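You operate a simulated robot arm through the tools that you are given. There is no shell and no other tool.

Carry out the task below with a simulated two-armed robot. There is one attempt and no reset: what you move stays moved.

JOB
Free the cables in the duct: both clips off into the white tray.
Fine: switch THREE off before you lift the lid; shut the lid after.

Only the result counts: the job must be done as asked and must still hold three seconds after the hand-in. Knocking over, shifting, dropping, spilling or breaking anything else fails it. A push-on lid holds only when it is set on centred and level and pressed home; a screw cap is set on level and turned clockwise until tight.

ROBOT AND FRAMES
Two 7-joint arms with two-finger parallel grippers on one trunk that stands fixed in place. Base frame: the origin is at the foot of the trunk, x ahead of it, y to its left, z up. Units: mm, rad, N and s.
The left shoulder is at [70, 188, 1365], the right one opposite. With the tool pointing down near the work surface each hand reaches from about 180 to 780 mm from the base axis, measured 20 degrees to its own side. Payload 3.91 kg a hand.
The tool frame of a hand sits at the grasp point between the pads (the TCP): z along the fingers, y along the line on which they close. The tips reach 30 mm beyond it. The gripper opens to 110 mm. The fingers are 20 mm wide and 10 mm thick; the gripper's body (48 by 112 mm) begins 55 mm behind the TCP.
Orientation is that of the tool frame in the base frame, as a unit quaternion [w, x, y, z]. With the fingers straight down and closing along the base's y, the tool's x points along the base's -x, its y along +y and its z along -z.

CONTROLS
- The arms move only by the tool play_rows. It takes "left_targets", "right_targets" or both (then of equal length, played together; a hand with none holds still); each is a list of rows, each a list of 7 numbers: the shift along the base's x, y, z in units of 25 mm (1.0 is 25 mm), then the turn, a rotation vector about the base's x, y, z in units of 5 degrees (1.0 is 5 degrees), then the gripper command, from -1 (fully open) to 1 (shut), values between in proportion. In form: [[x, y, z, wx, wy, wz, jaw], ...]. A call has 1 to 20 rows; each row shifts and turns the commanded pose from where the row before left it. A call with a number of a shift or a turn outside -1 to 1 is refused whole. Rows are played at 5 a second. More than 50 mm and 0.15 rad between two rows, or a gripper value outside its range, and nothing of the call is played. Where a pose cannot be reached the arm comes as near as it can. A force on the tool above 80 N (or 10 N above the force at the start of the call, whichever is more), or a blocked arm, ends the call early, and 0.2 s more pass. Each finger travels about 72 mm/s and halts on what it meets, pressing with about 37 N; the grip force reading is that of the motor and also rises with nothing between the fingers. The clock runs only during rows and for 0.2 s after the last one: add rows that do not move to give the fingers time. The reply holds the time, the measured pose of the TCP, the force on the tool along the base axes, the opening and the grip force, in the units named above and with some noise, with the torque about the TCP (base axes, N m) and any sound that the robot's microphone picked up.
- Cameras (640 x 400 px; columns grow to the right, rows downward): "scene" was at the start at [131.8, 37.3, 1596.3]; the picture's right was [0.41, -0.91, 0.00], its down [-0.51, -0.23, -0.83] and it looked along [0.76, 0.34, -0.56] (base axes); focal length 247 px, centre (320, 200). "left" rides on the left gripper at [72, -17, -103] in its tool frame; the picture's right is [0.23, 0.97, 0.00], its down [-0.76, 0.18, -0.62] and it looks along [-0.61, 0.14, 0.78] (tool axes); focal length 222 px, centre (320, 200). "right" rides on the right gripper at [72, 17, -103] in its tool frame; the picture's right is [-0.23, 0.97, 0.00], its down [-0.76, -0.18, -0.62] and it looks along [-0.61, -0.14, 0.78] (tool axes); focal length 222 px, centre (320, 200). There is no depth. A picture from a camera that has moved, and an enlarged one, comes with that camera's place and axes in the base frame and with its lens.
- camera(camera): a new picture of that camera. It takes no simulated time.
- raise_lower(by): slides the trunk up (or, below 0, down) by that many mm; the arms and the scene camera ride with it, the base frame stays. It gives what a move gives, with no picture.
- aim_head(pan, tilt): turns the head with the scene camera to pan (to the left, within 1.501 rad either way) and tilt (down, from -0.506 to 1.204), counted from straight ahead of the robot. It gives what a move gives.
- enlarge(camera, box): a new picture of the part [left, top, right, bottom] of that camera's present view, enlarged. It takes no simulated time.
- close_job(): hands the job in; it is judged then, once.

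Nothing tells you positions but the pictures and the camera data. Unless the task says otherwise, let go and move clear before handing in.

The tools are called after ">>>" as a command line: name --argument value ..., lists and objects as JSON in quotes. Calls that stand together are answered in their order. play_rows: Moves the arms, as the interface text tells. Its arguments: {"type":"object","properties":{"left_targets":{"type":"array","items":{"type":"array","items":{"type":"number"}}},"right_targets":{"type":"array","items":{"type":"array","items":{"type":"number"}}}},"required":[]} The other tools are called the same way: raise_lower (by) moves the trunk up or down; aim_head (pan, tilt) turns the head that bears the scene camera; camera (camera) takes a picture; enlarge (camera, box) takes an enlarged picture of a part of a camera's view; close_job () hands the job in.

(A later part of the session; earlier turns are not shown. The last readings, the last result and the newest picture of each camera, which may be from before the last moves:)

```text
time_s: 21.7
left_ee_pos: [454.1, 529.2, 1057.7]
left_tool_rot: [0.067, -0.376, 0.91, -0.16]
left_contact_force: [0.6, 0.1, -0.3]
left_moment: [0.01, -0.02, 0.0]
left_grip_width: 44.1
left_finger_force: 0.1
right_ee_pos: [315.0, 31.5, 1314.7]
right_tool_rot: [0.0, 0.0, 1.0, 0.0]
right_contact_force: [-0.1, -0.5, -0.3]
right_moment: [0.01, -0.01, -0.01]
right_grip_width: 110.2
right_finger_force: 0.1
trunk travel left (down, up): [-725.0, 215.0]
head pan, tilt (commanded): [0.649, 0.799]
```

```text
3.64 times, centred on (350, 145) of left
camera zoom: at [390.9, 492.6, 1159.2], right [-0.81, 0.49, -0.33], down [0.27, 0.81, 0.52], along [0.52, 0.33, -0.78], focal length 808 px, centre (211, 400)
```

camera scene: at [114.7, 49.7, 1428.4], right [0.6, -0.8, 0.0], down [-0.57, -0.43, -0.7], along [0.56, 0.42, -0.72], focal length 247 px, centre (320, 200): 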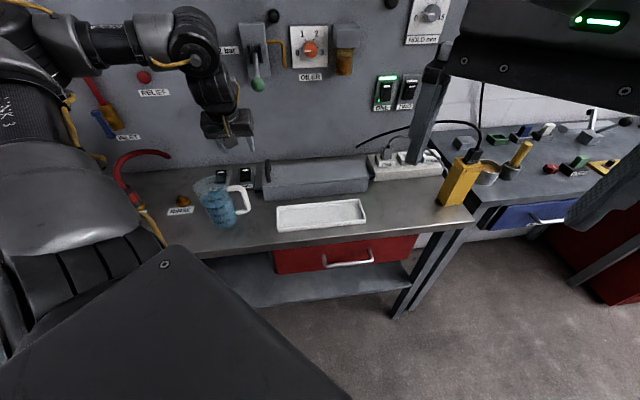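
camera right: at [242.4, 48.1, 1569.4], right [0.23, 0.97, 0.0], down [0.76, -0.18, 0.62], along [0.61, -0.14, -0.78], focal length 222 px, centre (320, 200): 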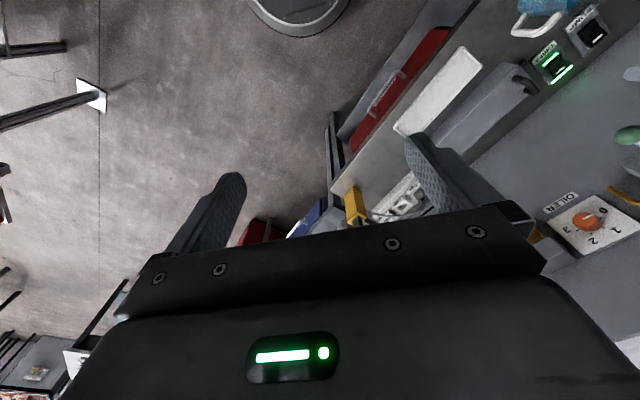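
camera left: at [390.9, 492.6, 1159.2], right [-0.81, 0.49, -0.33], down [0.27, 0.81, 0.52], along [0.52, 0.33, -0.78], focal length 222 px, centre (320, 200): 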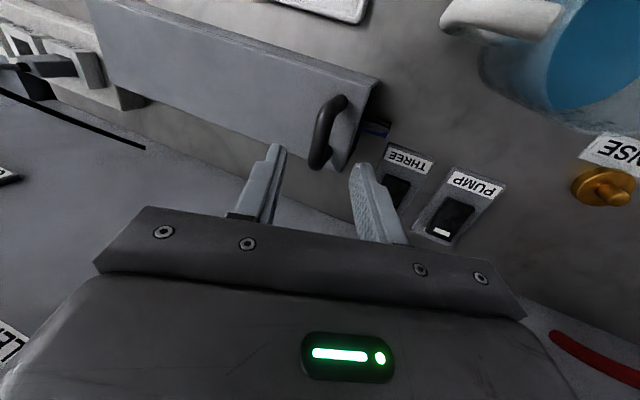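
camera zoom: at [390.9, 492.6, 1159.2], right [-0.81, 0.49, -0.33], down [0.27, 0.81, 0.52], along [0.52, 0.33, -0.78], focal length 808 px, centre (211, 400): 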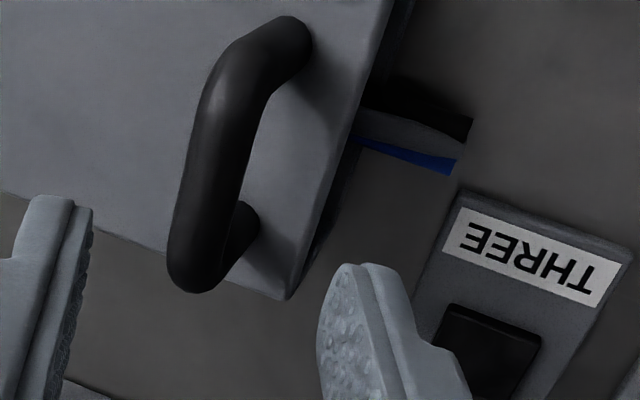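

The bar is in line with the opening. I'll go down along the finger direction to the bar and close on it.

>>> play_rows --left_targets '[[0.179, -0.182, -0.667, 0, 0, 0, 0.2], [0.179, -0.182, -0.667, 0, 0, 0, 0.2], [0.179, -0.182, -0.667, 0, 0, 0, 0.2], [0.179, -0.182, -0.667, 0, 0, 0, 0.2], [0, 0, 0, 0, 0, 0, 0.2]]'

>>> camera --camera "left"

>>> enlarge --camera "scene" --box '[220, 80, 340, 200]'

```text
time_s: 22.9
left_ee_pos: [472.9, 511.4, 989.3]
left_tool_rot: [0.066, -0.378, 0.91, -0.16]
left_contact_force: [-0.2, -0.6, -0.2]
left_moment: [-0.02, -0.04, -0.01]
left_grip_width: 44.1
left_finger_force: 0.2
right_ee_pos: [314.7, 32.2, 1316.5]
right_tool_rot: [0.001, 0.0, 1.0, -0.001]
right_contact_force: [0.3, -0.3, -0.3]
right_moment: [-0.01, 0.0, -0.01]
right_grip_width: 110.1
right_finger_force: 0.1
trunk travel left (down, up): [-725.0, 215.0]
head pan, tilt (commanded): [0.649, 0.799]
```

```text
taken
camera left: at [407.9, 474.9, 1092.3], right [-0.81, 0.49, -0.33], down [0.27, 0.81, 0.53], along [0.52, 0.33, -0.78], focal length 222 px, centre (320, 200)
```

left: 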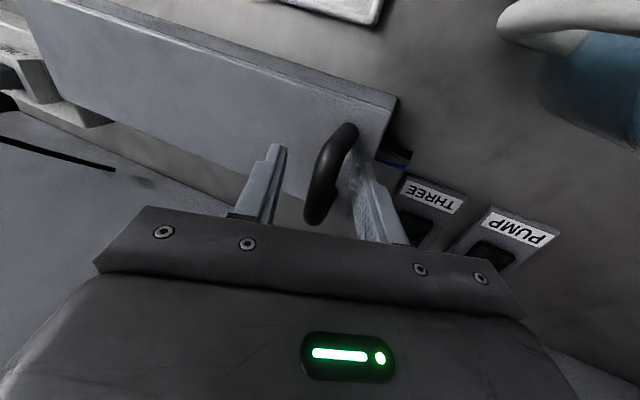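

```text
3.33 times, centred on (280, 140) of scene
camera zoom: at [114.8, 49.6, 1428.4], right [0.6, -0.8, 0.0], down [-0.57, -0.43, -0.7], along [0.56, 0.42, -0.72], focal length 823 px, centre (453, 400)
```

zoom: 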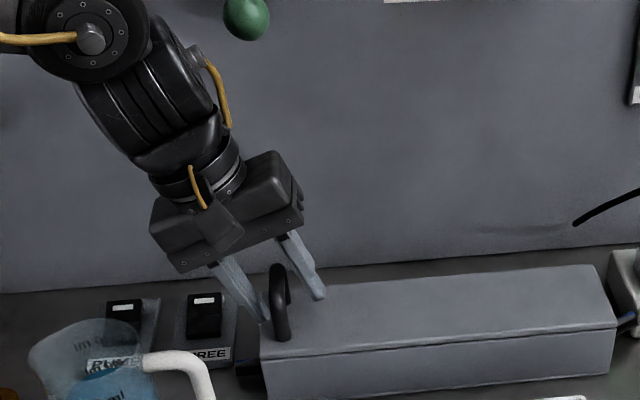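

>>> play_rows --left_targets '[[0, 0, 0, 0, 0, 0, 0.5], [0, 0, 0, 0, 0, 0, 1], [0, 0, 0, 0, 0, 0, 1], [0, 0, 0, 0, 0, 0, 1]]'

>>> camera --camera "left"

```text
time_s: 23.9
left_ee_pos: [471.4, 511.1, 990.2]
left_tool_rot: [0.066, -0.377, 0.91, -0.16]
left_contact_force: [-2.9, 3.4, 0.2]
left_moment: [0.07, 0.02, -0.61]
left_grip_width: 13.3
left_finger_force: 45.3
right_ee_pos: [314.8, 33.4, 1316.5]
right_tool_rot: [0.0, 0.0, 1.0, -0.001]
right_contact_force: [-0.2, 0.2, -0.2]
right_moment: [-0.03, -0.02, -0.02]
right_grip_width: 109.9
right_finger_force: 0.0
trunk travel left (down, up): [-725.0, 215.0]
head pan, tilt (commanded): [0.649, 0.799]
```

```text
taken
camera left: at [407.5, 475.8, 1092.0], right [-0.81, 0.49, -0.33], down [0.27, 0.81, 0.52], along [0.52, 0.33, -0.78], focal length 222 px, centre (320, 200)
```

left: 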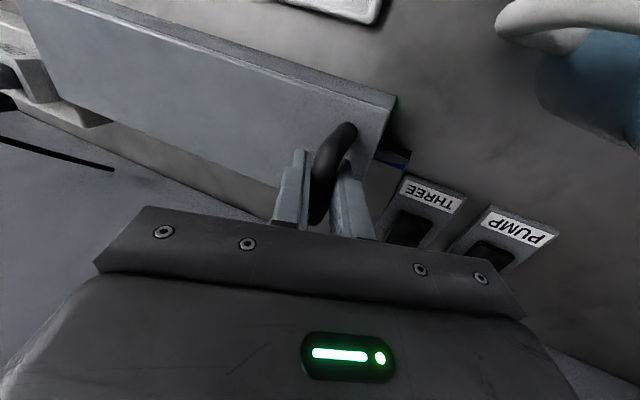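

The handle is gripped (13.3 mm). I'll lift it about 10 mm to see how the lid moves.

>>> play_rows --left_targets '[[0, 0, 0.15, 0, 0, 0, 1], [0.02, -0.02, 0.25, 0, 0, 0, 1], [0, 0, 0, 0, 0, 0, 1]]'

>>> camera --camera "left"

>>> enlarge --camera "scene" --box '[250, 130, 390, 215]'

```text
time_s: 24.7
left_ee_pos: [473.8, 511.9, 999.0]
left_tool_rot: [0.067, -0.376, 0.91, -0.161]
left_contact_force: [-1.5, 1.7, -1.2]
left_moment: [-0.22, 0.29, -0.72]
left_grip_width: 13.7
left_finger_force: 45.2
right_ee_pos: [314.7, 31.4, 1317.0]
right_tool_rot: [0.0, 0.0, 1.0, 0.0]
right_contact_force: [-0.4, 0.8, -0.7]
right_moment: [0.01, 0.01, 0.0]
right_grip_width: 109.9
right_finger_force: 0.0
trunk travel left (down, up): [-725.0, 215.0]
head pan, tilt (commanded): [0.649, 0.799]
```

```text
taken
camera left: at [408.7, 474.7, 1102.6], right [-0.81, 0.49, -0.33], down [0.27, 0.81, 0.52], along [0.52, 0.33, -0.78], focal length 222 px, centre (320, 200)
```

left: 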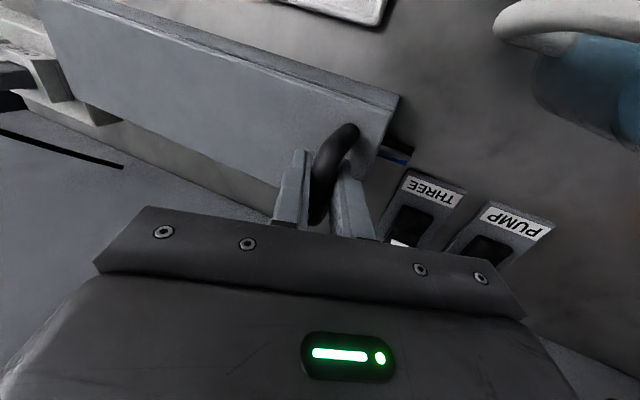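

```text
4.57 times, centred on (320, 172) of scene
camera zoom: at [115.0, 50.2, 1428.4], right [0.6, -0.8, 0.0], down [-0.57, -0.43, -0.7], along [0.56, 0.42, -0.72], focal length 1128 px, centre (320, 326)
```

zoom: 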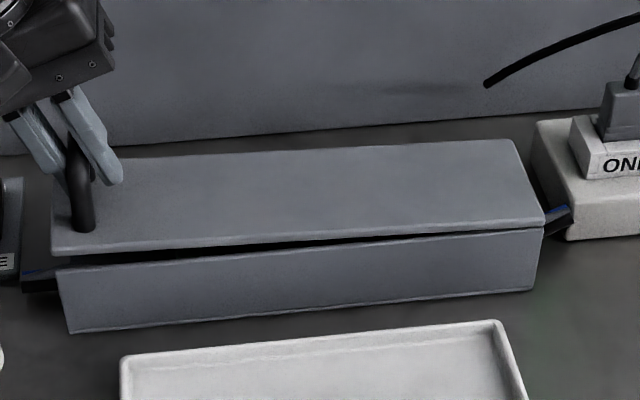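

The lid hinges at its right end and lifts lightly. To swing it up past the valve knob safely, I'll first tilt the wrist back about 10° while holding the bar.

>>> play_rows --left_targets '[[0, 0, 0, 0.5, -0.5, 0, 1], [0, 0, 0, 0.5, -0.5, 0, 1], [0, 0, 0, 0.5, -0.5, 0, 1], [0, 0, 0, 0, 0, 0, 1]]'

>>> enlarge --camera "scene" --box '[200, 50, 400, 215]'

```text
time_s: 25.7
left_ee_pos: [472.9, 511.9, 999.2]
left_tool_rot: [0.15, -0.36, 0.912, -0.125]
left_contact_force: [-2.7, -1.8, -0.7]
left_moment: [-0.79, 0.7, 0.61]
left_grip_width: 14.2
left_finger_force: 44.8
right_ee_pos: [315.2, 32.4, 1316.3]
right_tool_rot: [0.0, -0.001, 1.0, -0.001]
right_contact_force: [-0.4, -0.3, 0.6]
right_moment: [-0.01, 0.04, 0.01]
right_grip_width: 109.9
right_finger_force: 0.0
trunk travel left (down, up): [-725.0, 215.0]
head pan, tilt (commanded): [0.649, 0.799]
```

```text
2.42 times, centred on (300, 132) of scene
camera zoom: at [115.0, 49.5, 1428.4], right [0.6, -0.8, 0.0], down [-0.57, -0.43, -0.7], along [0.56, 0.42, -0.72], focal length 598 px, centre (368, 364)
```

zoom: 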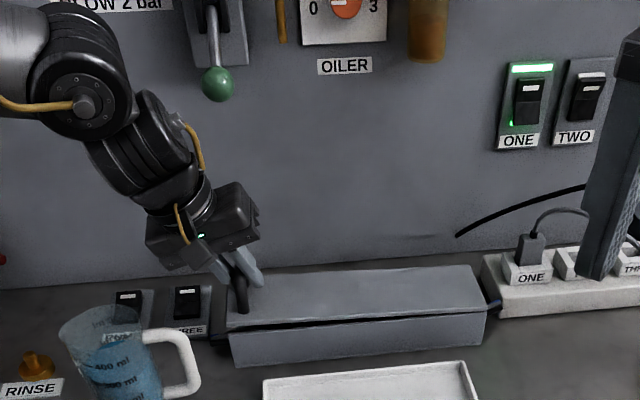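

>>> play_rows --left_targets '[[0.147, -0.147, 0.836, 0, 0, 0, 1], [0.183, -0.183, 0.803, 0, 0, 0, 1], [0.223, -0.223, 0.782, 0, 0, 0, 1], [0, 0, 0, 0, 0, 0, 1]]'

>>> enlarge --camera "scene" --box '[200, 50, 400, 215]'

>>> camera --camera "left"

```text
time_s: 26.7
left_ee_pos: [485.8, 498.3, 1062.4]
left_tool_rot: [0.151, -0.361, 0.912, -0.125]
left_contact_force: [-5.1, -1.8, 0.6]
left_moment: [0.08, -0.1, 1.05]
left_grip_width: 14.1
left_finger_force: 45.3
right_ee_pos: [313.8, 31.9, 1316.5]
right_tool_rot: [0.0, 0.0, 1.0, 0.0]
right_contact_force: [1.1, 1.1, -0.1]
right_moment: [-0.02, 0.02, 0.0]
right_grip_width: 109.8
right_finger_force: 0.0
trunk travel left (down, up): [-725.0, 215.0]
head pan, tilt (commanded): [0.649, 0.799]
```

```text
2.42 times, centred on (300, 132) of scene
camera zoom: at [113.9, 49.3, 1428.5], right [0.6, -0.8, 0.0], down [-0.57, -0.43, -0.7], along [0.56, 0.42, -0.72], focal length 598 px, centre (368, 364)
```

zoom: 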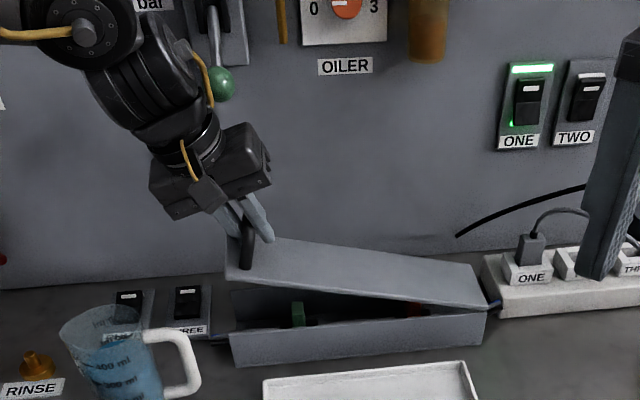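

```text
taken
camera left: at [409.4, 448.5, 1148.9], right [-0.76, 0.53, -0.37], down [0.19, 0.73, 0.66], along [0.62, 0.43, -0.66], focal length 222 px, centre (320, 200)
```

left: 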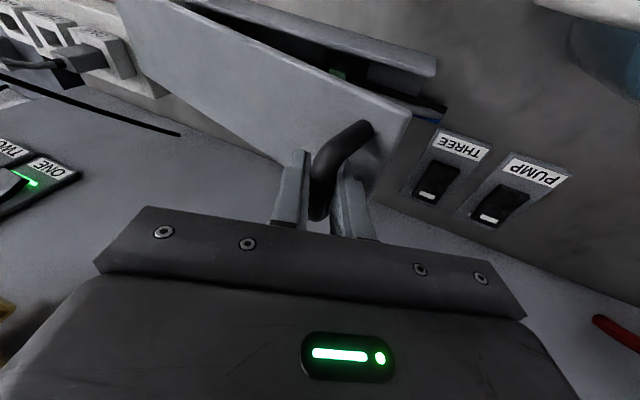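

The lid swings freely and I can see a green and a red clip inside. I'll continue along the arc.

>>> play_rows --left_targets '[[0.26, -0.26, 0.758, 0, 0, 0, 1], [0.297, -0.297, 0.731, 0, 0, 0, 1], [0.333, -0.333, 0.699, 0, 0, 0, 1], [0.366, -0.366, 0.666, 0, 0, 0, 1], [0.398, -0.398, 0.628, 0, 0, 0, 1], [0.428, -0.428, 0.587, 0, 0, 0, 1], [0, 0, 0, 0, 0, 0, 1]]'

>>> enlarge --camera "scene" --box '[200, 30, 420, 215]'

>>> camera --camera "left"

```text
time_s: 28.3
left_ee_pos: [537.8, 446.8, 1163.5]
left_tool_rot: [0.151, -0.359, 0.912, -0.125]
left_contact_force: [-3.4, 6.9, 6.8]
left_moment: [-0.17, 0.05, 0.96]
left_grip_width: 13.8
left_finger_force: 45.2
right_ee_pos: [313.0, 32.7, 1316.0]
right_tool_rot: [0.0, 0.0, 1.0, -0.001]
right_contact_force: [0.3, -0.5, -0.6]
right_moment: [0.0, 0.0, -0.01]
right_grip_width: 110.0
right_finger_force: 0.1
trunk travel left (down, up): [-725.0, 215.0]
head pan, tilt (commanded): [0.649, 0.799]
```

```text
2.16 times, centred on (310, 122) of scene
camera zoom: at [113.4, 50.7, 1428.5], right [0.6, -0.8, 0.0], down [-0.57, -0.43, -0.7], along [0.56, 0.42, -0.72], focal length 534 px, centre (342, 368)
```

zoom: 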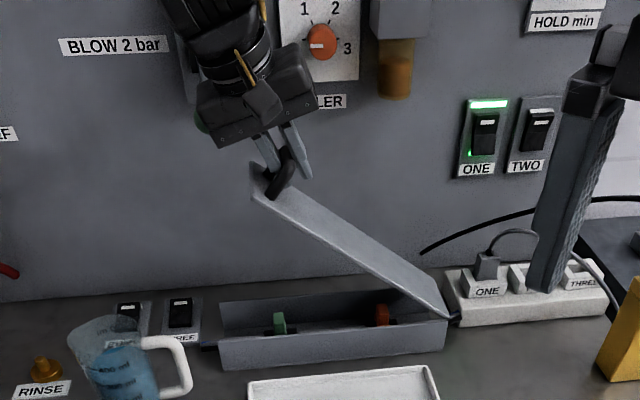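

```text
taken
camera left: at [460.6, 397.3, 1250.4], right [-0.76, 0.53, -0.37], down [0.19, 0.73, 0.66], along [0.62, 0.43, -0.66], focal length 222 px, centre (320, 200)
```

left: 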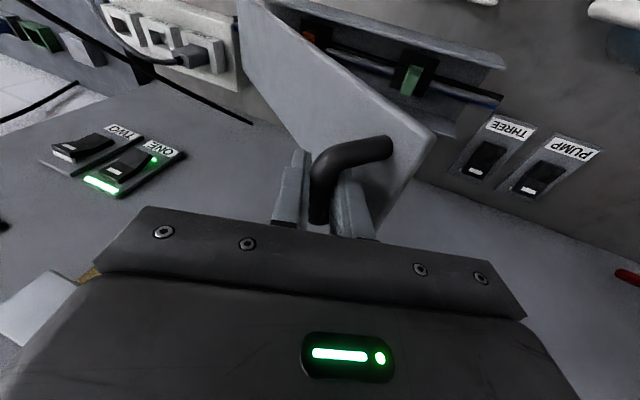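

>>> play_rows --left_targets '[[0.456, -0.456, 0.543, 0, 0, 0, 1], [0.482, -0.482, 0.496, 0, 0, 0, 1], [0.505, -0.505, 0.448, 0, 0, 0, 1], [0.526, -0.526, 0.397, 0, 0, 0, 1], [0.544, -0.544, 0.344, 0, 0, 0, 1], [0.56, -0.56, 0.29, 0, 0, 0, 1], [0, 0, 0, 0, 0, 0, 1]]'

>>> enlarge --camera "scene" --box '[200, 30, 420, 215]'

>>> camera --camera "left"

```text
time_s: 29.9
left_ee_pos: [614.7, 368.4, 1226.2]
left_tool_rot: [0.152, -0.361, 0.912, -0.126]
left_contact_force: [0.8, 3.8, 9.9]
left_moment: [-0.07, -0.15, 1.02]
left_grip_width: 13.4
left_finger_force: 45.4
right_ee_pos: [313.9, 32.1, 1315.8]
right_tool_rot: [0.0, 0.0, 1.0, -0.001]
right_contact_force: [-0.6, 0.3, 0.2]
right_moment: [0.03, 0.01, 0.02]
right_grip_width: 109.8
right_finger_force: 0.0
trunk travel left (down, up): [-725.0, 215.0]
head pan, tilt (commanded): [0.649, 0.799]
```

```text
2.16 times, centred on (310, 122) of scene
camera zoom: at [113.9, 50.6, 1428.5], right [0.6, -0.8, 0.0], down [-0.57, -0.43, -0.7], along [0.56, 0.42, -0.72], focal length 534 px, centre (342, 368)
```

zoom: 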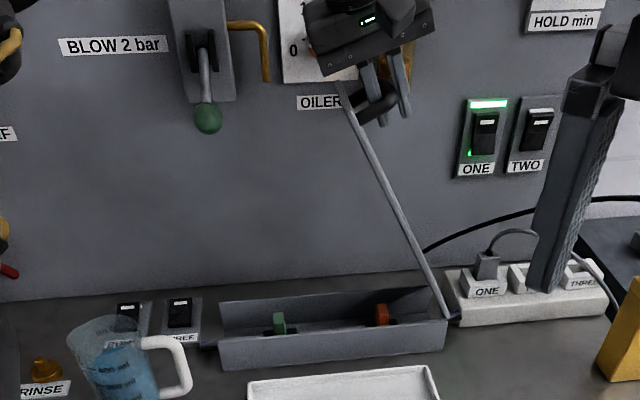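

```text
taken
camera left: at [538.1, 319.6, 1313.5], right [-0.76, 0.53, -0.37], down [0.19, 0.73, 0.66], along [0.62, 0.43, -0.66], focal length 222 px, centre (320, 200)
```

left: 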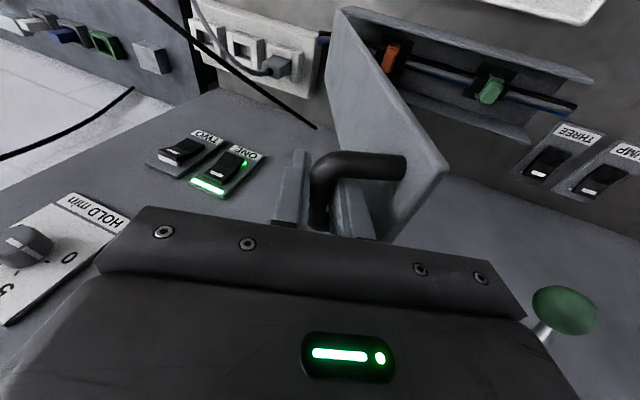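

The hand is past the knob. I'll continue to about 80°.

>>> play_rows --left_targets '[[0.573, -0.573, 0.25, 0, 0, 0, 1], [0.583, -0.583, 0.19, 0, 0, 0, 1], [0.591, -0.591, 0.13, 0, 0, 0, 1], [0.594, -0.594, 0.07, 0, 0, 0, 1], [0, 0, 0, 0, 0, 0, 1]]'

>>> enlarge --camera "scene" --box '[220, 10, 440, 215]'

>>> camera --camera "left"

```text
time_s: 31.1
left_ee_pos: [651.4, 332.4, 1237.7]
left_tool_rot: [0.149, -0.361, 0.912, -0.125]
left_contact_force: [1.0, 2.7, 6.3]
left_moment: [-0.22, 0.21, 0.9]
left_grip_width: 13.4
left_finger_force: 45.4
left hand out of reach, approached as far as the arm can: row 3, 4
right_ee_pos: [313.9, 32.3, 1316.3]
right_tool_rot: [0.0, 0.0, 1.0, 0.001]
right_contact_force: [1.0, 0.3, 0.5]
right_moment: [-0.02, 0.01, 0.02]
right_grip_width: 110.1
right_finger_force: 0.1
trunk travel left (down, up): [-725.0, 215.0]
head pan, tilt (commanded): [0.649, 0.799]
```

```text
1.95 times, centred on (330, 112) of scene
camera zoom: at [114.8, 50.0, 1428.4], right [0.6, -0.8, 0.0], down [-0.57, -0.43, -0.7], along [0.56, 0.42, -0.72], focal length 482 px, centre (300, 371)
```

zoom: 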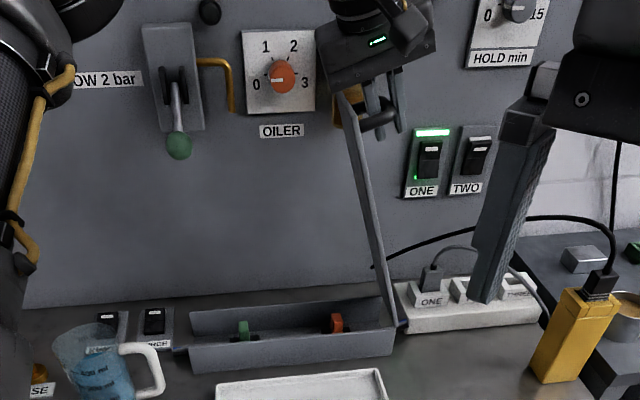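

```text
taken
camera left: at [574.9, 282.9, 1325.4], right [-0.76, 0.53, -0.37], down [0.19, 0.73, 0.66], along [0.62, 0.43, -0.66], focal length 222 px, centre (320, 200)
```

left: 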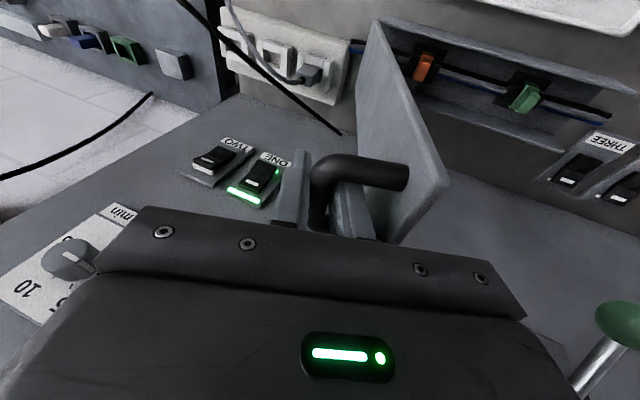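

The arm's reach limit stops the lid at about 72°. I'll test whether the lid stays by itself by opening the fingers a little while they still cage the bar.

>>> play_rows --left_targets '[[0, 0, 0, 0, 0, 0, 0.65], [0, 0, 0, 0, 0, 0, 0.45], [0, 0, 0, 0, 0, 0, 0.45], [0, 0, 0, 0, 0, 0, 0.45], [0, 0, 0, 0, 0, 0, 0.45]]'

>>> enlarge --camera "scene" --box '[300, 10, 400, 90]'

>>> camera --camera "left"

```text
time_s: 32.3
left_ee_pos: [652.0, 331.2, 1237.4]
left_tool_rot: [0.15, -0.36, 0.912, -0.125]
left_contact_force: [0.4, 0.3, -0.3]
left_moment: [-0.01, 0.02, 0.03]
left_grip_width: 30.4
left_finger_force: 0.1
right_ee_pos: [315.2, 33.4, 1316.1]
right_tool_rot: [0.0, 0.0, 1.0, 0.001]
right_contact_force: [0.0, -0.1, 0.4]
right_moment: [-0.02, 0.02, -0.01]
right_grip_width: 109.9
right_finger_force: 0.0
trunk travel left (down, up): [-725.0, 215.0]
head pan, tilt (commanded): [0.649, 0.799]
```

```text
5.00 times, centred on (350, 50) of scene
camera zoom: at [115.1, 49.8, 1428.4], right [0.6, -0.8, 0.0], down [-0.57, -0.43, -0.7], along [0.56, 0.42, -0.72], focal length 1234 px, centre (170, 950)
```

zoom: 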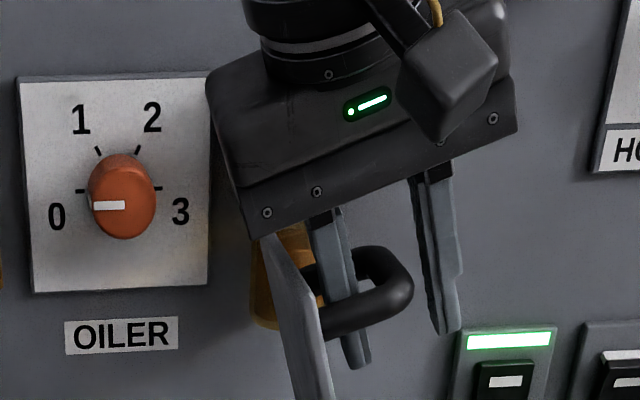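

```text
taken
camera left: at [575.2, 282.8, 1325.3], right [-0.76, 0.53, -0.37], down [0.19, 0.73, 0.66], along [0.62, 0.43, -0.66], focal length 222 px, centre (320, 200)
```

left: 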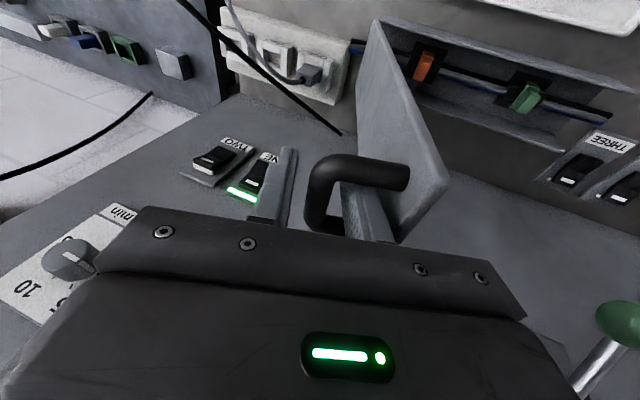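

>>> play_rows --left_targets '[[0, 0, 0, 0, 0, 0, 0.3], [0, 0, 0, 0, 0, 0, 0.2], [0, 0, 0, 0, 0, 0, 0.2], [0, 0, 0, 0, 0, 0, 0.2]]'

>>> enlarge --camera "scene" --box '[300, 10, 400, 90]'

>>> camera --camera "left"

```text
time_s: 33.3
left_ee_pos: [652.5, 332.5, 1237.7]
left_tool_rot: [0.15, -0.361, 0.912, -0.125]
left_contact_force: [-0.4, -0.1, -0.6]
left_moment: [-0.02, 0.02, 0.03]
left_grip_width: 44.2
left_finger_force: 0.1
right_ee_pos: [315.6, 30.8, 1316.1]
right_tool_rot: [0.0, 0.0, 1.0, 0.0]
right_contact_force: [-0.6, -0.5, 0.5]
right_moment: [-0.01, 0.03, -0.02]
right_grip_width: 110.1
right_finger_force: 0.0
trunk travel left (down, up): [-725.0, 215.0]
head pan, tilt (commanded): [0.649, 0.799]
```

```text
5.00 times, centred on (350, 50) of scene
camera zoom: at [115.2, 49.7, 1428.4], right [0.6, -0.8, 0.0], down [-0.57, -0.43, -0.7], along [0.56, 0.42, -0.72], focal length 1234 px, centre (170, 950)
```

zoom: 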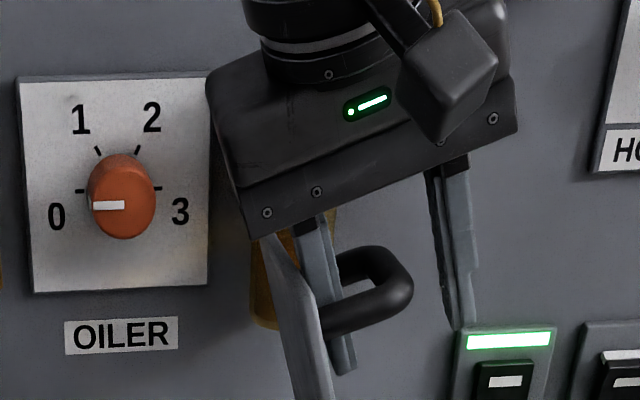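

```text
taken
camera left: at [575.3, 282.7, 1325.2], right [-0.76, 0.53, -0.37], down [0.19, 0.73, 0.66], along [0.62, 0.43, -0.66], focal length 222 px, centre (320, 200)
```

left: 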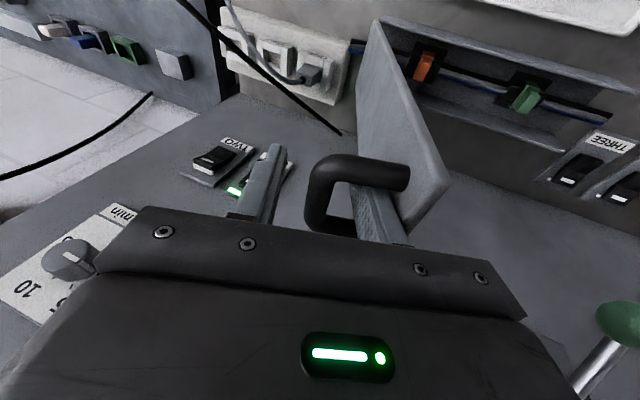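

The lid stays where it is, so its hinge holds by friction. I'll withdraw the fingers from the handle loop in small stages, raising the trunk a little (the hand rides with it) and re-centring between raises.

>>> raise_lower --by 20

>>> play_rows --left_targets '[[-0.2, 0.2, 0, 0, 0, 0, 0.2], [0, 0, 0, 0, 0, 0, 0.2]]'

>>> enlarge --camera "scene" --box '[300, 10, 400, 90]'

```text
time_s: 34.0
left_ee_pos: [653.2, 332.2, 1257.2]
left_tool_rot: [0.15, -0.361, 0.912, -0.125]
left_contact_force: [0.1, 0.4, 0.0]
left_moment: [0.03, -0.01, 0.0]
left_grip_width: 43.9
left_finger_force: 0.1
right_ee_pos: [315.2, 31.8, 1335.5]
right_tool_rot: [-0.001, 0.001, 1.0, 0.0]
right_contact_force: [0.3, 0.2, 0.9]
right_moment: [-0.02, 0.01, 0.03]
right_grip_width: 110.0
right_finger_force: 0.1
trunk travel left (down, up): [-745.0, 195.0]
head pan, tilt (commanded): [0.649, 0.799]
```

```text
time_s: 34.6
left_ee_pos: [646.2, 337.3, 1258.6]
left_tool_rot: [0.15, -0.36, 0.912, -0.124]
left_contact_force: [-0.2, -1.3, -0.3]
left_moment: [-0.01, -0.01, -0.01]
left_grip_width: 43.9
left_finger_force: 0.0
right_ee_pos: [314.9, 32.4, 1335.7]
right_tool_rot: [0.0, 0.0, 1.0, 0.0]
right_contact_force: [0.1, 0.6, -0.5]
right_moment: [-0.01, -0.01, 0.02]
right_grip_width: 110.0
right_finger_force: 0.1
trunk travel left (down, up): [-745.0, 195.0]
head pan, tilt (commanded): [0.649, 0.799]
```

```text
5.00 times, centred on (350, 50) of scene
camera zoom: at [115.3, 49.6, 1448.4], right [0.6, -0.8, 0.0], down [-0.57, -0.43, -0.7], along [0.56, 0.42, -0.72], focal length 1234 px, centre (170, 950)
```

zoom: 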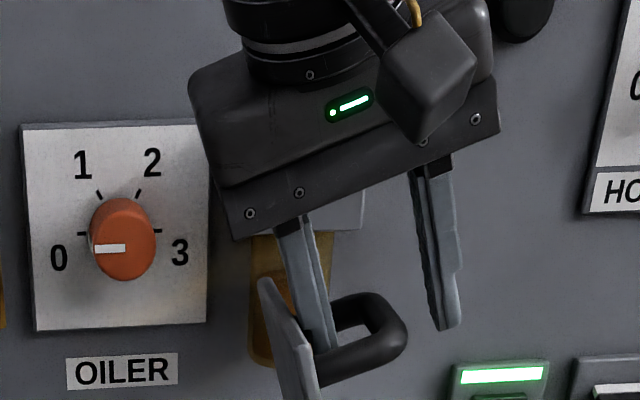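

>>> raise_lower --by 25

>>> play_rows --left_targets '[[-0.25, 0.25, 0.2, 0, 0, 0, 0.2], [0, 0, 0, 0, 0, 0, 0.2]]'

>>> enlarge --camera "scene" --box '[300, 10, 400, 90]'

```text
time_s: 35.3
left_ee_pos: [646.9, 337.4, 1282.3]
left_tool_rot: [0.15, -0.361, 0.912, -0.125]
left_contact_force: [0.0, -0.8, 0.5]
left_moment: [0.03, 0.0, 0.01]
left_grip_width: 44.1
left_finger_force: 0.1
right_ee_pos: [315.3, 31.9, 1362.2]
right_tool_rot: [-0.001, 0.0, 1.0, -0.001]
right_contact_force: [1.0, -0.9, 0.8]
right_moment: [0.01, 0.0, 0.0]
right_grip_width: 110.0
right_finger_force: 0.0
trunk travel left (down, up): [-770.0, 170.0]
head pan, tilt (commanded): [0.649, 0.799]
```

```text
time_s: 35.9
left_ee_pos: [641.4, 342.4, 1288.2]
left_tool_rot: [0.148, -0.361, 0.912, -0.125]
left_contact_force: [-0.2, -0.1, -0.5]
left_moment: [0.0, 0.0, 0.0]
left_grip_width: 44.2
left_finger_force: 0.0
right_ee_pos: [315.8, 31.6, 1360.6]
right_tool_rot: [0.0, 0.0, 1.0, 0.0]
right_contact_force: [0.8, -0.6, 0.1]
right_moment: [-0.01, 0.03, 0.02]
right_grip_width: 110.1
right_finger_force: 0.1
trunk travel left (down, up): [-770.0, 170.0]
head pan, tilt (commanded): [0.649, 0.799]
```

```text
5.00 times, centred on (350, 50) of scene
camera zoom: at [115.4, 49.6, 1473.3], right [0.6, -0.8, 0.0], down [-0.57, -0.43, -0.7], along [0.56, 0.42, -0.72], focal length 1234 px, centre (170, 950)
```

zoom: 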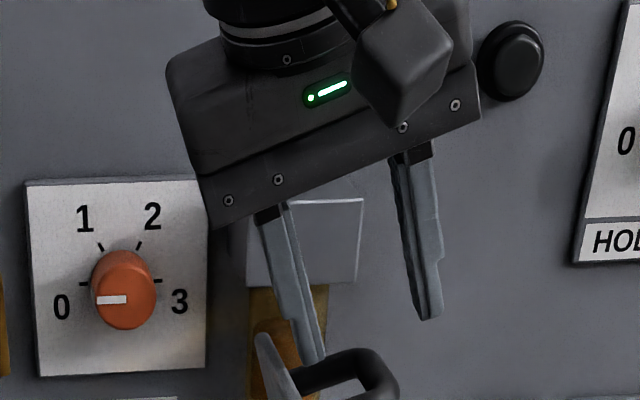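

>>> raise_lower --by 25

>>> camera --camera "left"

>>> camera --camera "scene"

```text
time_s: 36.6
left_ee_pos: [642.2, 342.6, 1312.4]
left_tool_rot: [0.15, -0.362, 0.912, -0.124]
left_contact_force: [-0.3, 0.1, -0.5]
left_moment: [0.03, 0.02, -0.01]
left_grip_width: 44.0
left_finger_force: 0.0
right_ee_pos: [315.4, 31.7, 1385.5]
right_tool_rot: [0.0, 0.0, 1.0, 0.0]
right_contact_force: [-0.3, -0.7, -0.3]
right_moment: [-0.01, -0.01, 0.01]
right_grip_width: 109.9
right_finger_force: 0.1
trunk travel left (down, up): [-795.0, 145.0]
head pan, tilt (commanded): [0.649, 0.799]
```

```text
taken
camera left: at [564.2, 293.7, 1400.2], right [-0.76, 0.53, -0.37], down [0.19, 0.73, 0.66], along [0.62, 0.43, -0.66], focal length 222 px, centre (320, 200)
```

left: 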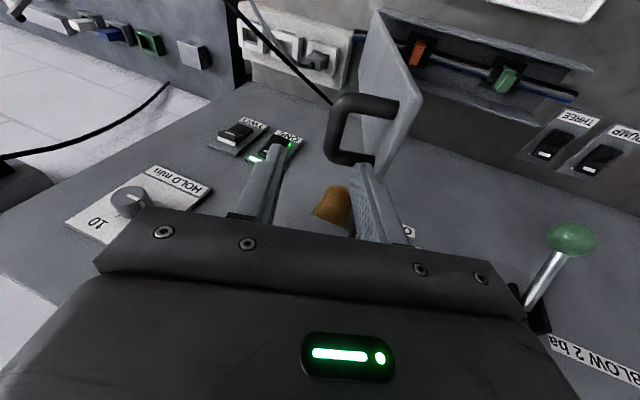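

```text
taken
camera scene: at [115.5, 49.6, 1498.4], right [0.6, -0.8, 0.0], down [-0.57, -0.43, -0.7], along [0.56, 0.42, -0.72], focal length 247 px, centre (320, 200)
```

scene: 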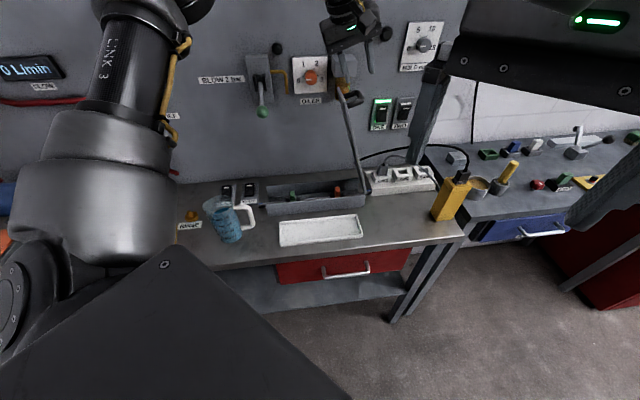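

The hand is clear of the handle and the lid stays up. Here I'll take a close look at the clips from this vantage point.

>>> enlarge --camera "left" --box '[360, 0, 600, 130]'

>>> enlarge --camera "scene" --box '[250, 160, 390, 250]'

```text
2.67 times, centred on (480, 65) of left
camera zoom: at [564.2, 293.7, 1400.2], right [-0.76, 0.53, -0.37], down [0.19, 0.73, 0.66], along [0.62, 0.43, -0.66], focal length 592 px, centre (-107, 560)
```

zoom: 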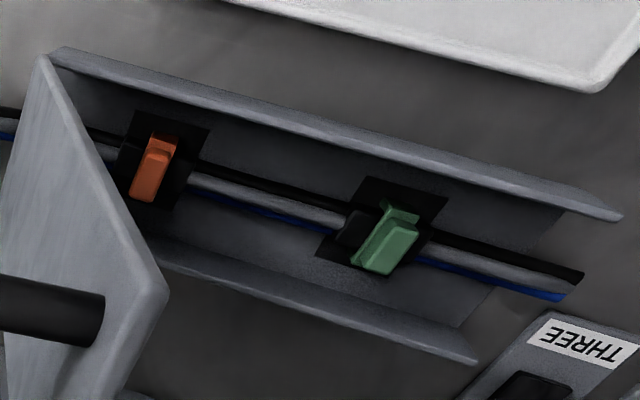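

```text
4.44 times, centred on (320, 205) of scene
camera zoom: at [115.5, 49.6, 1498.4], right [0.6, -0.8, 0.0], down [-0.57, -0.43, -0.7], along [0.56, 0.42, -0.72], focal length 1097 px, centre (320, 178)
```

zoom: 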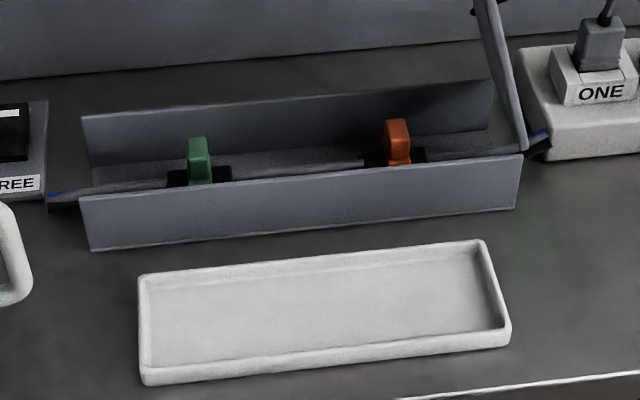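

The clips sit upright on dark bases in the duct: green near s≈36 and orange near s≈185 along it, tops about z 932. The lid needs to open past vertical for access, so I'll bring the closed hand around to the lid's left side, lean it further and push the lid open.

>>> play_rows --left_targets '[[-0.64, 0.512, -0.1, -0.707, -0.707, 0, 1], [-0.64, 0.512, -0.1, -0.707, -0.707, 0, 1], [-0.64, 0.512, -0.1, -0.707, -0.707, 0, 1], [-0.64, 0.512, -0.1, -0.707, -0.707, 0, 1], [-0.64, 0.512, -0.1, -0.707, -0.707, 0, 1], [0, 0, 0, 0, 0, 0, 1]]'

>>> camera --camera "left"

>>> camera --camera "scene"

```text
time_s: 38.0
left_ee_pos: [580.2, 423.2, 1306.7]
left_tool_rot: [0.23, -0.353, 0.85, -0.316]
left_contact_force: [0.8, -0.7, -0.2]
left_moment: [0.03, 0.01, 0.02]
left_grip_width: 0.0
left_finger_force: 37.0
left hand out of reach, approached as far as the arm can: row 2, 3, 4, 5
right_ee_pos: [316.2, 29.1, 1385.3]
right_tool_rot: [-0.001, 0.0, 1.0, 0.0]
right_contact_force: [0.6, 0.1, -0.1]
right_moment: [0.0, 0.0, 0.01]
right_grip_width: 110.0
right_finger_force: 0.1
trunk travel left (down, up): [-795.0, 145.0]
head pan, tilt (commanded): [0.649, 0.799]
```

```text
taken
camera left: at [478.6, 398.6, 1377.6], right [-0.59, 0.37, -0.72], down [0.03, 0.9, 0.44], along [0.81, 0.24, -0.54], focal length 222 px, centre (320, 200)
```

left: 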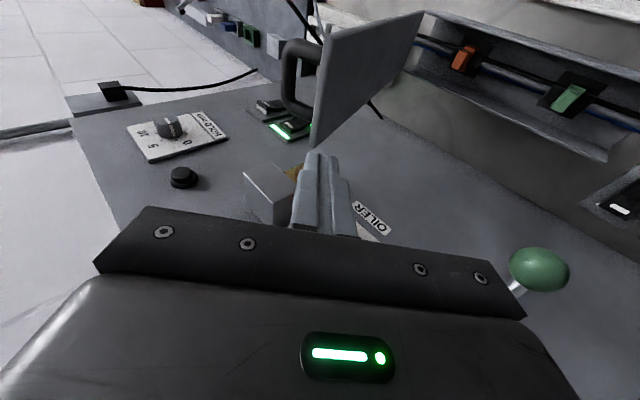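

```text
taken
camera scene: at [116.4, 47.7, 1498.3], right [0.6, -0.8, 0.0], down [-0.57, -0.43, -0.7], along [0.55, 0.42, -0.72], focal length 247 px, centre (320, 200)
```

scene: 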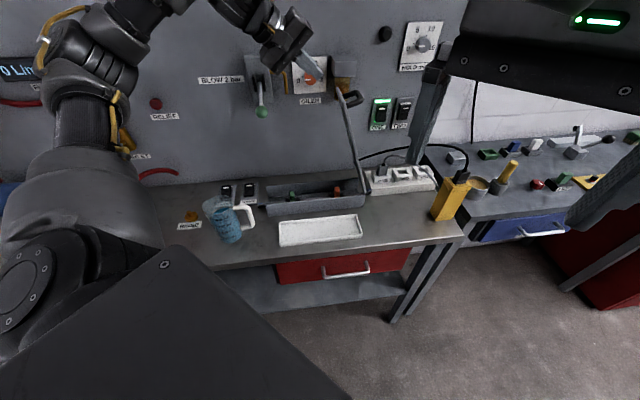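

>>> play_rows --left_targets '[[-0.15, -0.15, -1, 0, 0, 0, 1], [-0.15, -0.15, -1, 0, 0, 0, 1], [-0.15, -0.15, -1, 0, 0, 0, 1], [-0.15, -0.15, -1, 0, 0, 0, 1], [0, 0, -1, 0, 0, 0, 1], [0, 0, -1, 0, 0, 0, 1], [0, 0, -1, 0, 0, 0, 1], [0, 0, -1, 0, 0, 0, 1], [0, 0, 0, 0, 0, 0, 1]]'

>>> camera --camera "left"

>>> enlarge --camera "scene" --box '[200, 50, 420, 230]'

```text
time_s: 40.0
left_ee_pos: [558.6, 437.5, 1107.1]
left_tool_rot: [0.231, -0.355, 0.849, -0.316]
left_contact_force: [0.1, 0.6, 1.0]
left_moment: [-0.04, 0.0, 0.0]
left_grip_width: 0.6
left_finger_force: 36.8
left hand out of reach, approached as far as the arm can: row 1, 2, 3, 4
right_ee_pos: [313.7, 32.3, 1386.2]
right_tool_rot: [-0.001, 0.0, 1.0, 0.0]
right_contact_force: [0.3, -0.2, 0.8]
right_moment: [-0.03, -0.01, -0.02]
right_grip_width: 110.2
right_finger_force: 0.1
trunk travel left (down, up): [-795.0, 145.0]
head pan, tilt (commanded): [0.649, 0.799]
```

```text
taken
camera left: at [458.2, 413.3, 1179.7], right [-0.59, 0.36, -0.72], down [0.02, 0.9, 0.43], along [0.81, 0.24, -0.54], focal length 222 px, centre (320, 200)
```

left: 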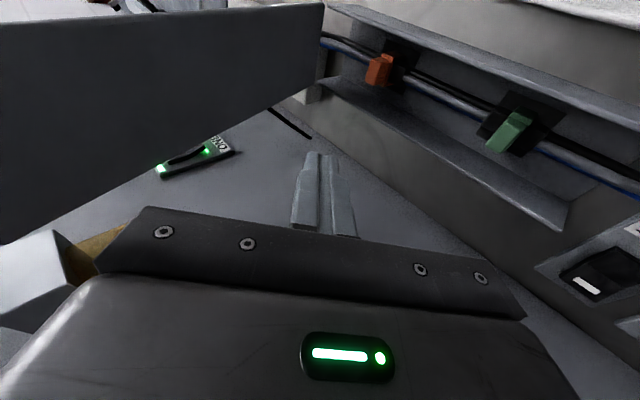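

```text
2.22 times, centred on (310, 140) of scene
camera zoom: at [114.9, 49.6, 1498.4], right [0.6, -0.8, 0.0], down [-0.57, -0.43, -0.7], along [0.56, 0.42, -0.72], focal length 548 px, centre (342, 333)
```

zoom: 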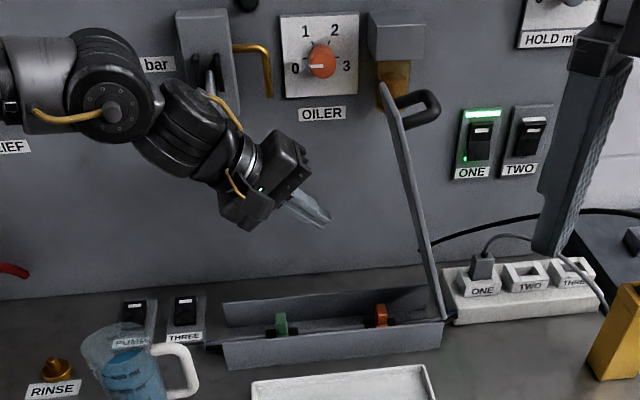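

The closed fingertips are left of the lid, pointing at its inner face. I'll approach, then push slowly to the right.

>>> play_rows --left_targets '[[0.6, -0.6, -0.1, 0, 0, 0, 1], [0.6, -0.6, -0.1, 0, 0, 0, 1], [0.6, -0.6, 0, 0, 0, 0, 1], [0.6, -0.6, 0, 0, 0, 0, 1], [0.28, -0.28, 0, 0, 0, 0, 1], [0.28, -0.28, 0, 0, 0, 0, 1], [0.28, -0.28, 0, 0, 0, 0, 1], [0.28, -0.28, 0, 0, 0, 0, 1], [0, 0, 0, 0, 0, 0, 1]]'

>>> camera --camera "left"

>>> enlarge --camera "scene" --box '[200, 50, 420, 230]'

```text
time_s: 42.0
left_ee_pos: [618.8, 409.9, 1107.0]
left_tool_rot: [0.232, -0.353, 0.849, -0.317]
left_contact_force: [0.5, 0.1, -1.2]
left_moment: [-0.01, 0.02, -0.03]
left_grip_width: 0.1
left_finger_force: 36.6
left hand out of reach, approached as far as the arm can: row 3, 4, 5, 6, 7, 8
right_ee_pos: [314.5, 31.5, 1385.0]
right_tool_rot: [0.001, 0.0, 1.0, -0.001]
right_contact_force: [0.0, 0.1, 0.9]
right_moment: [-0.02, -0.01, 0.0]
right_grip_width: 109.8
right_finger_force: 0.0
trunk travel left (down, up): [-795.0, 145.0]
head pan, tilt (commanded): [0.649, 0.799]
```

```text
taken
camera left: at [516.8, 385.2, 1176.6], right [-0.59, 0.37, -0.72], down [0.03, 0.9, 0.44], along [0.81, 0.24, -0.54], focal length 222 px, centre (320, 200)
```

left: 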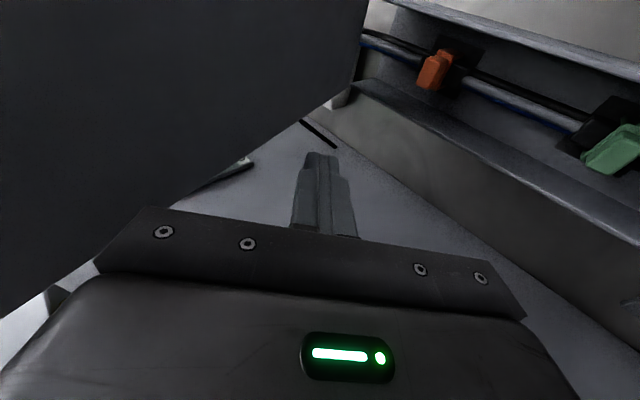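

```text
2.22 times, centred on (310, 140) of scene
camera zoom: at [114.9, 50.0, 1498.4], right [0.6, -0.8, 0.0], down [-0.57, -0.43, -0.7], along [0.56, 0.42, -0.72], focal length 548 px, centre (342, 333)
```

zoom: 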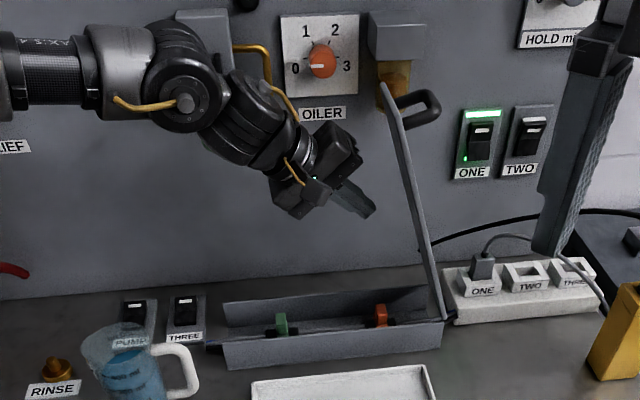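

The arm hits a joint limit in this posture. Before choosing another one, I'll use this close view to study the clips.

>>> enlarge --camera "left" --box '[360, 10, 640, 185]'

>>> enlarge --camera "scene" --box '[270, 165, 360, 220]'

```text
2.29 times, centred on (500, 98) of left
camera zoom: at [516.8, 385.2, 1176.6], right [-0.59, 0.37, -0.72], down [0.03, 0.9, 0.44], along [0.81, 0.24, -0.54], focal length 508 px, centre (-91, 434)
```

zoom: 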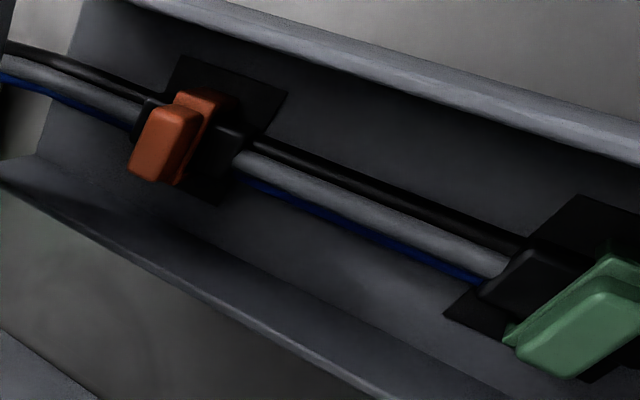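

```text
7.11 times, centred on (315, 192) of scene
camera zoom: at [114.9, 50.0, 1498.4], right [0.6, -0.8, 0.0], down [-0.57, -0.43, -0.7], along [0.56, 0.42, -0.72], focal length 1755 px, centre (356, 253)
```

zoom: 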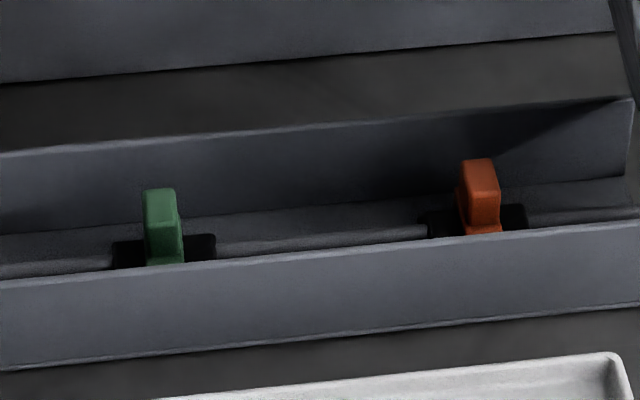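

The clips are upright tabs, thin along the duct and wider across it. The lid still needs more opening, so I'll remove the backward tilt here, well right of the knob, and retry moving toward the lid.

>>> play_rows --left_targets '[[0, 0, 0, -0.5, 0.5, 0, 1], [0, 0, 0, -0.5, 0.5, 0, 1], [-0.25, -0.25, 0, -0.4, 0.4, 0, 1], [-0.25, -0.25, 0, 0, 0, 0, 1], [-0.25, -0.25, 0, 0, 0, 0, 1], [0, 0, 0, 0, 0, 0, 1]]'

```text
time_s: 43.4
left_ee_pos: [585.5, 439.7, 1114.8]
left_tool_rot: [0.159, -0.385, 0.842, -0.342]
left_contact_force: [-0.3, 0.5, 0.1]
left_moment: [0.01, -0.03, 0.0]
left_grip_width: 0.0
left_finger_force: 37.3
left hand out of reach, approached as far as the arm can: row 1, 2, 3, 4, 5
right_ee_pos: [310.8, 24.1, 1386.7]
right_tool_rot: [0.001, 0.0, 1.0, 0.001]
right_contact_force: [0.0, -0.9, 0.6]
right_moment: [0.04, 0.05, 0.01]
right_grip_width: 109.9
right_finger_force: 0.0
trunk travel left (down, up): [-795.0, 145.0]
head pan, tilt (commanded): [0.649, 0.799]
```

>>> play_rows --left_targets '[[-0.17, -0.17, 0, 0.7, 0.7, 0, 1], [-0.17, -0.17, 0, 0.7, 0.7, 0, 1], [-0.17, -0.17, 0, 0.7, 0.7, 0, 1], [-0.17, -0.17, 0, 0.7, 0.7, 0, 1], [-0.17, -0.17, 0, 0.6, 0.6, 0, 1], [0, 0, 0, 0.5, -0.5, 0, 1], [0, 0, 0, 0.5, -0.5, 0, 1], [0, 0, 0, 0, 0, 0, 1]]'

>>> enlarge --camera "scene" --box '[200, 50, 420, 230]'

```text
time_s: 45.2
left_ee_pos: [577.0, 454.0, 1115.0]
left_tool_rot: [0.143, -0.394, 0.898, -0.136]
left_contact_force: [0.4, 0.0, -0.7]
left_moment: [0.03, 0.0, 0.02]
left_grip_width: 0.0
left_finger_force: 37.2
left hand out of reach, approached as far as the arm can: row 1, 2, 3, 4, 5, 6, 7
right_ee_pos: [316.2, 31.6, 1386.0]
right_tool_rot: [0.001, 0.0, 1.0, 0.0]
right_contact_force: [1.1, -0.4, -0.1]
right_moment: [-0.03, -0.03, 0.02]
right_grip_width: 110.0
right_finger_force: 0.1
trunk travel left (down, up): [-795.0, 145.0]
head pan, tilt (commanded): [0.649, 0.799]
```

```text
2.22 times, centred on (310, 140) of scene
camera zoom: at [115.8, 49.3, 1498.3], right [0.6, -0.8, 0.0], down [-0.57, -0.43, -0.7], along [0.56, 0.42, -0.72], focal length 548 px, centre (342, 333)
```

zoom: 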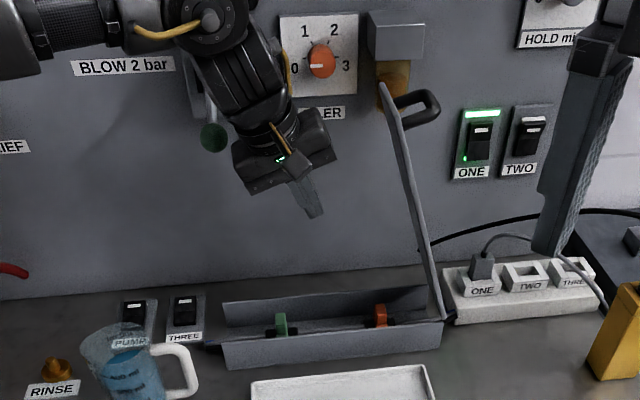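

The arm seems to be sitting against a joint limit. I'll probe which directions are free with small test moves.

>>> play_rows --left_targets '[[0, 0, 0.3, 0, 0, 0, 1], [0, 0, 0.3, 0, 0, 0, 1]]'

>>> play_rows --left_targets '[[0, 0, 0, 0, 0, -0.6, 1], [0, 0, 0, 0, 0, -0.6, 1]]'

>>> play_rows --left_targets '[[-0.3, -0.3, 0, 0, 0, 0, 1], [-0.3, -0.3, 0, 0, 0, 0, 1]]'

```text
time_s: 45.8
left_ee_pos: [577.4, 453.4, 1129.7]
left_tool_rot: [0.143, -0.396, 0.897, -0.134]
left_contact_force: [0.0, -0.2, -0.4]
left_moment: [-0.02, 0.02, 0.01]
left_grip_width: 0.0
left_finger_force: 36.7
right_ee_pos: [315.3, 31.2, 1386.2]
right_tool_rot: [0.0, 0.0, 1.0, 0.0]
right_contact_force: [0.8, 0.3, 0.0]
right_moment: [-0.03, 0.03, 0.0]
right_grip_width: 109.9
right_finger_force: 0.1
trunk travel left (down, up): [-795.0, 145.0]
head pan, tilt (commanded): [0.649, 0.799]
```

```text
time_s: 46.4
left_ee_pos: [576.6, 454.8, 1129.6]
left_tool_rot: [0.136, -0.348, 0.917, -0.142]
left_contact_force: [0.1, -0.8, -0.4]
left_moment: [0.0, -0.02, 0.04]
left_grip_width: 0.0
left_finger_force: 36.7
right_ee_pos: [315.3, 31.7, 1386.3]
right_tool_rot: [0.0, 0.0, 1.0, 0.0]
right_contact_force: [0.1, -0.8, 0.6]
right_moment: [0.0, 0.02, -0.01]
right_grip_width: 110.0
right_finger_force: 0.2
trunk travel left (down, up): [-795.0, 145.0]
head pan, tilt (commanded): [0.649, 0.799]
```

```text
time_s: 47.0
left_ee_pos: [560.9, 439.6, 1130.4]
left_tool_rot: [0.136, -0.348, 0.916, -0.143]
left_contact_force: [0.3, 1.2, -0.3]
left_moment: [-0.01, -0.02, 0.0]
left_grip_width: 0.1
left_finger_force: 37.0
right_ee_pos: [313.8, 31.9, 1385.3]
right_tool_rot: [0.0, 0.001, 1.0, -0.001]
right_contact_force: [-0.4, -0.2, 0.1]
right_moment: [0.03, 0.0, 0.0]
right_grip_width: 110.2
right_finger_force: 0.1
trunk travel left (down, up): [-795.0, 145.0]
head pan, tilt (commanded): [0.649, 0.799]
```

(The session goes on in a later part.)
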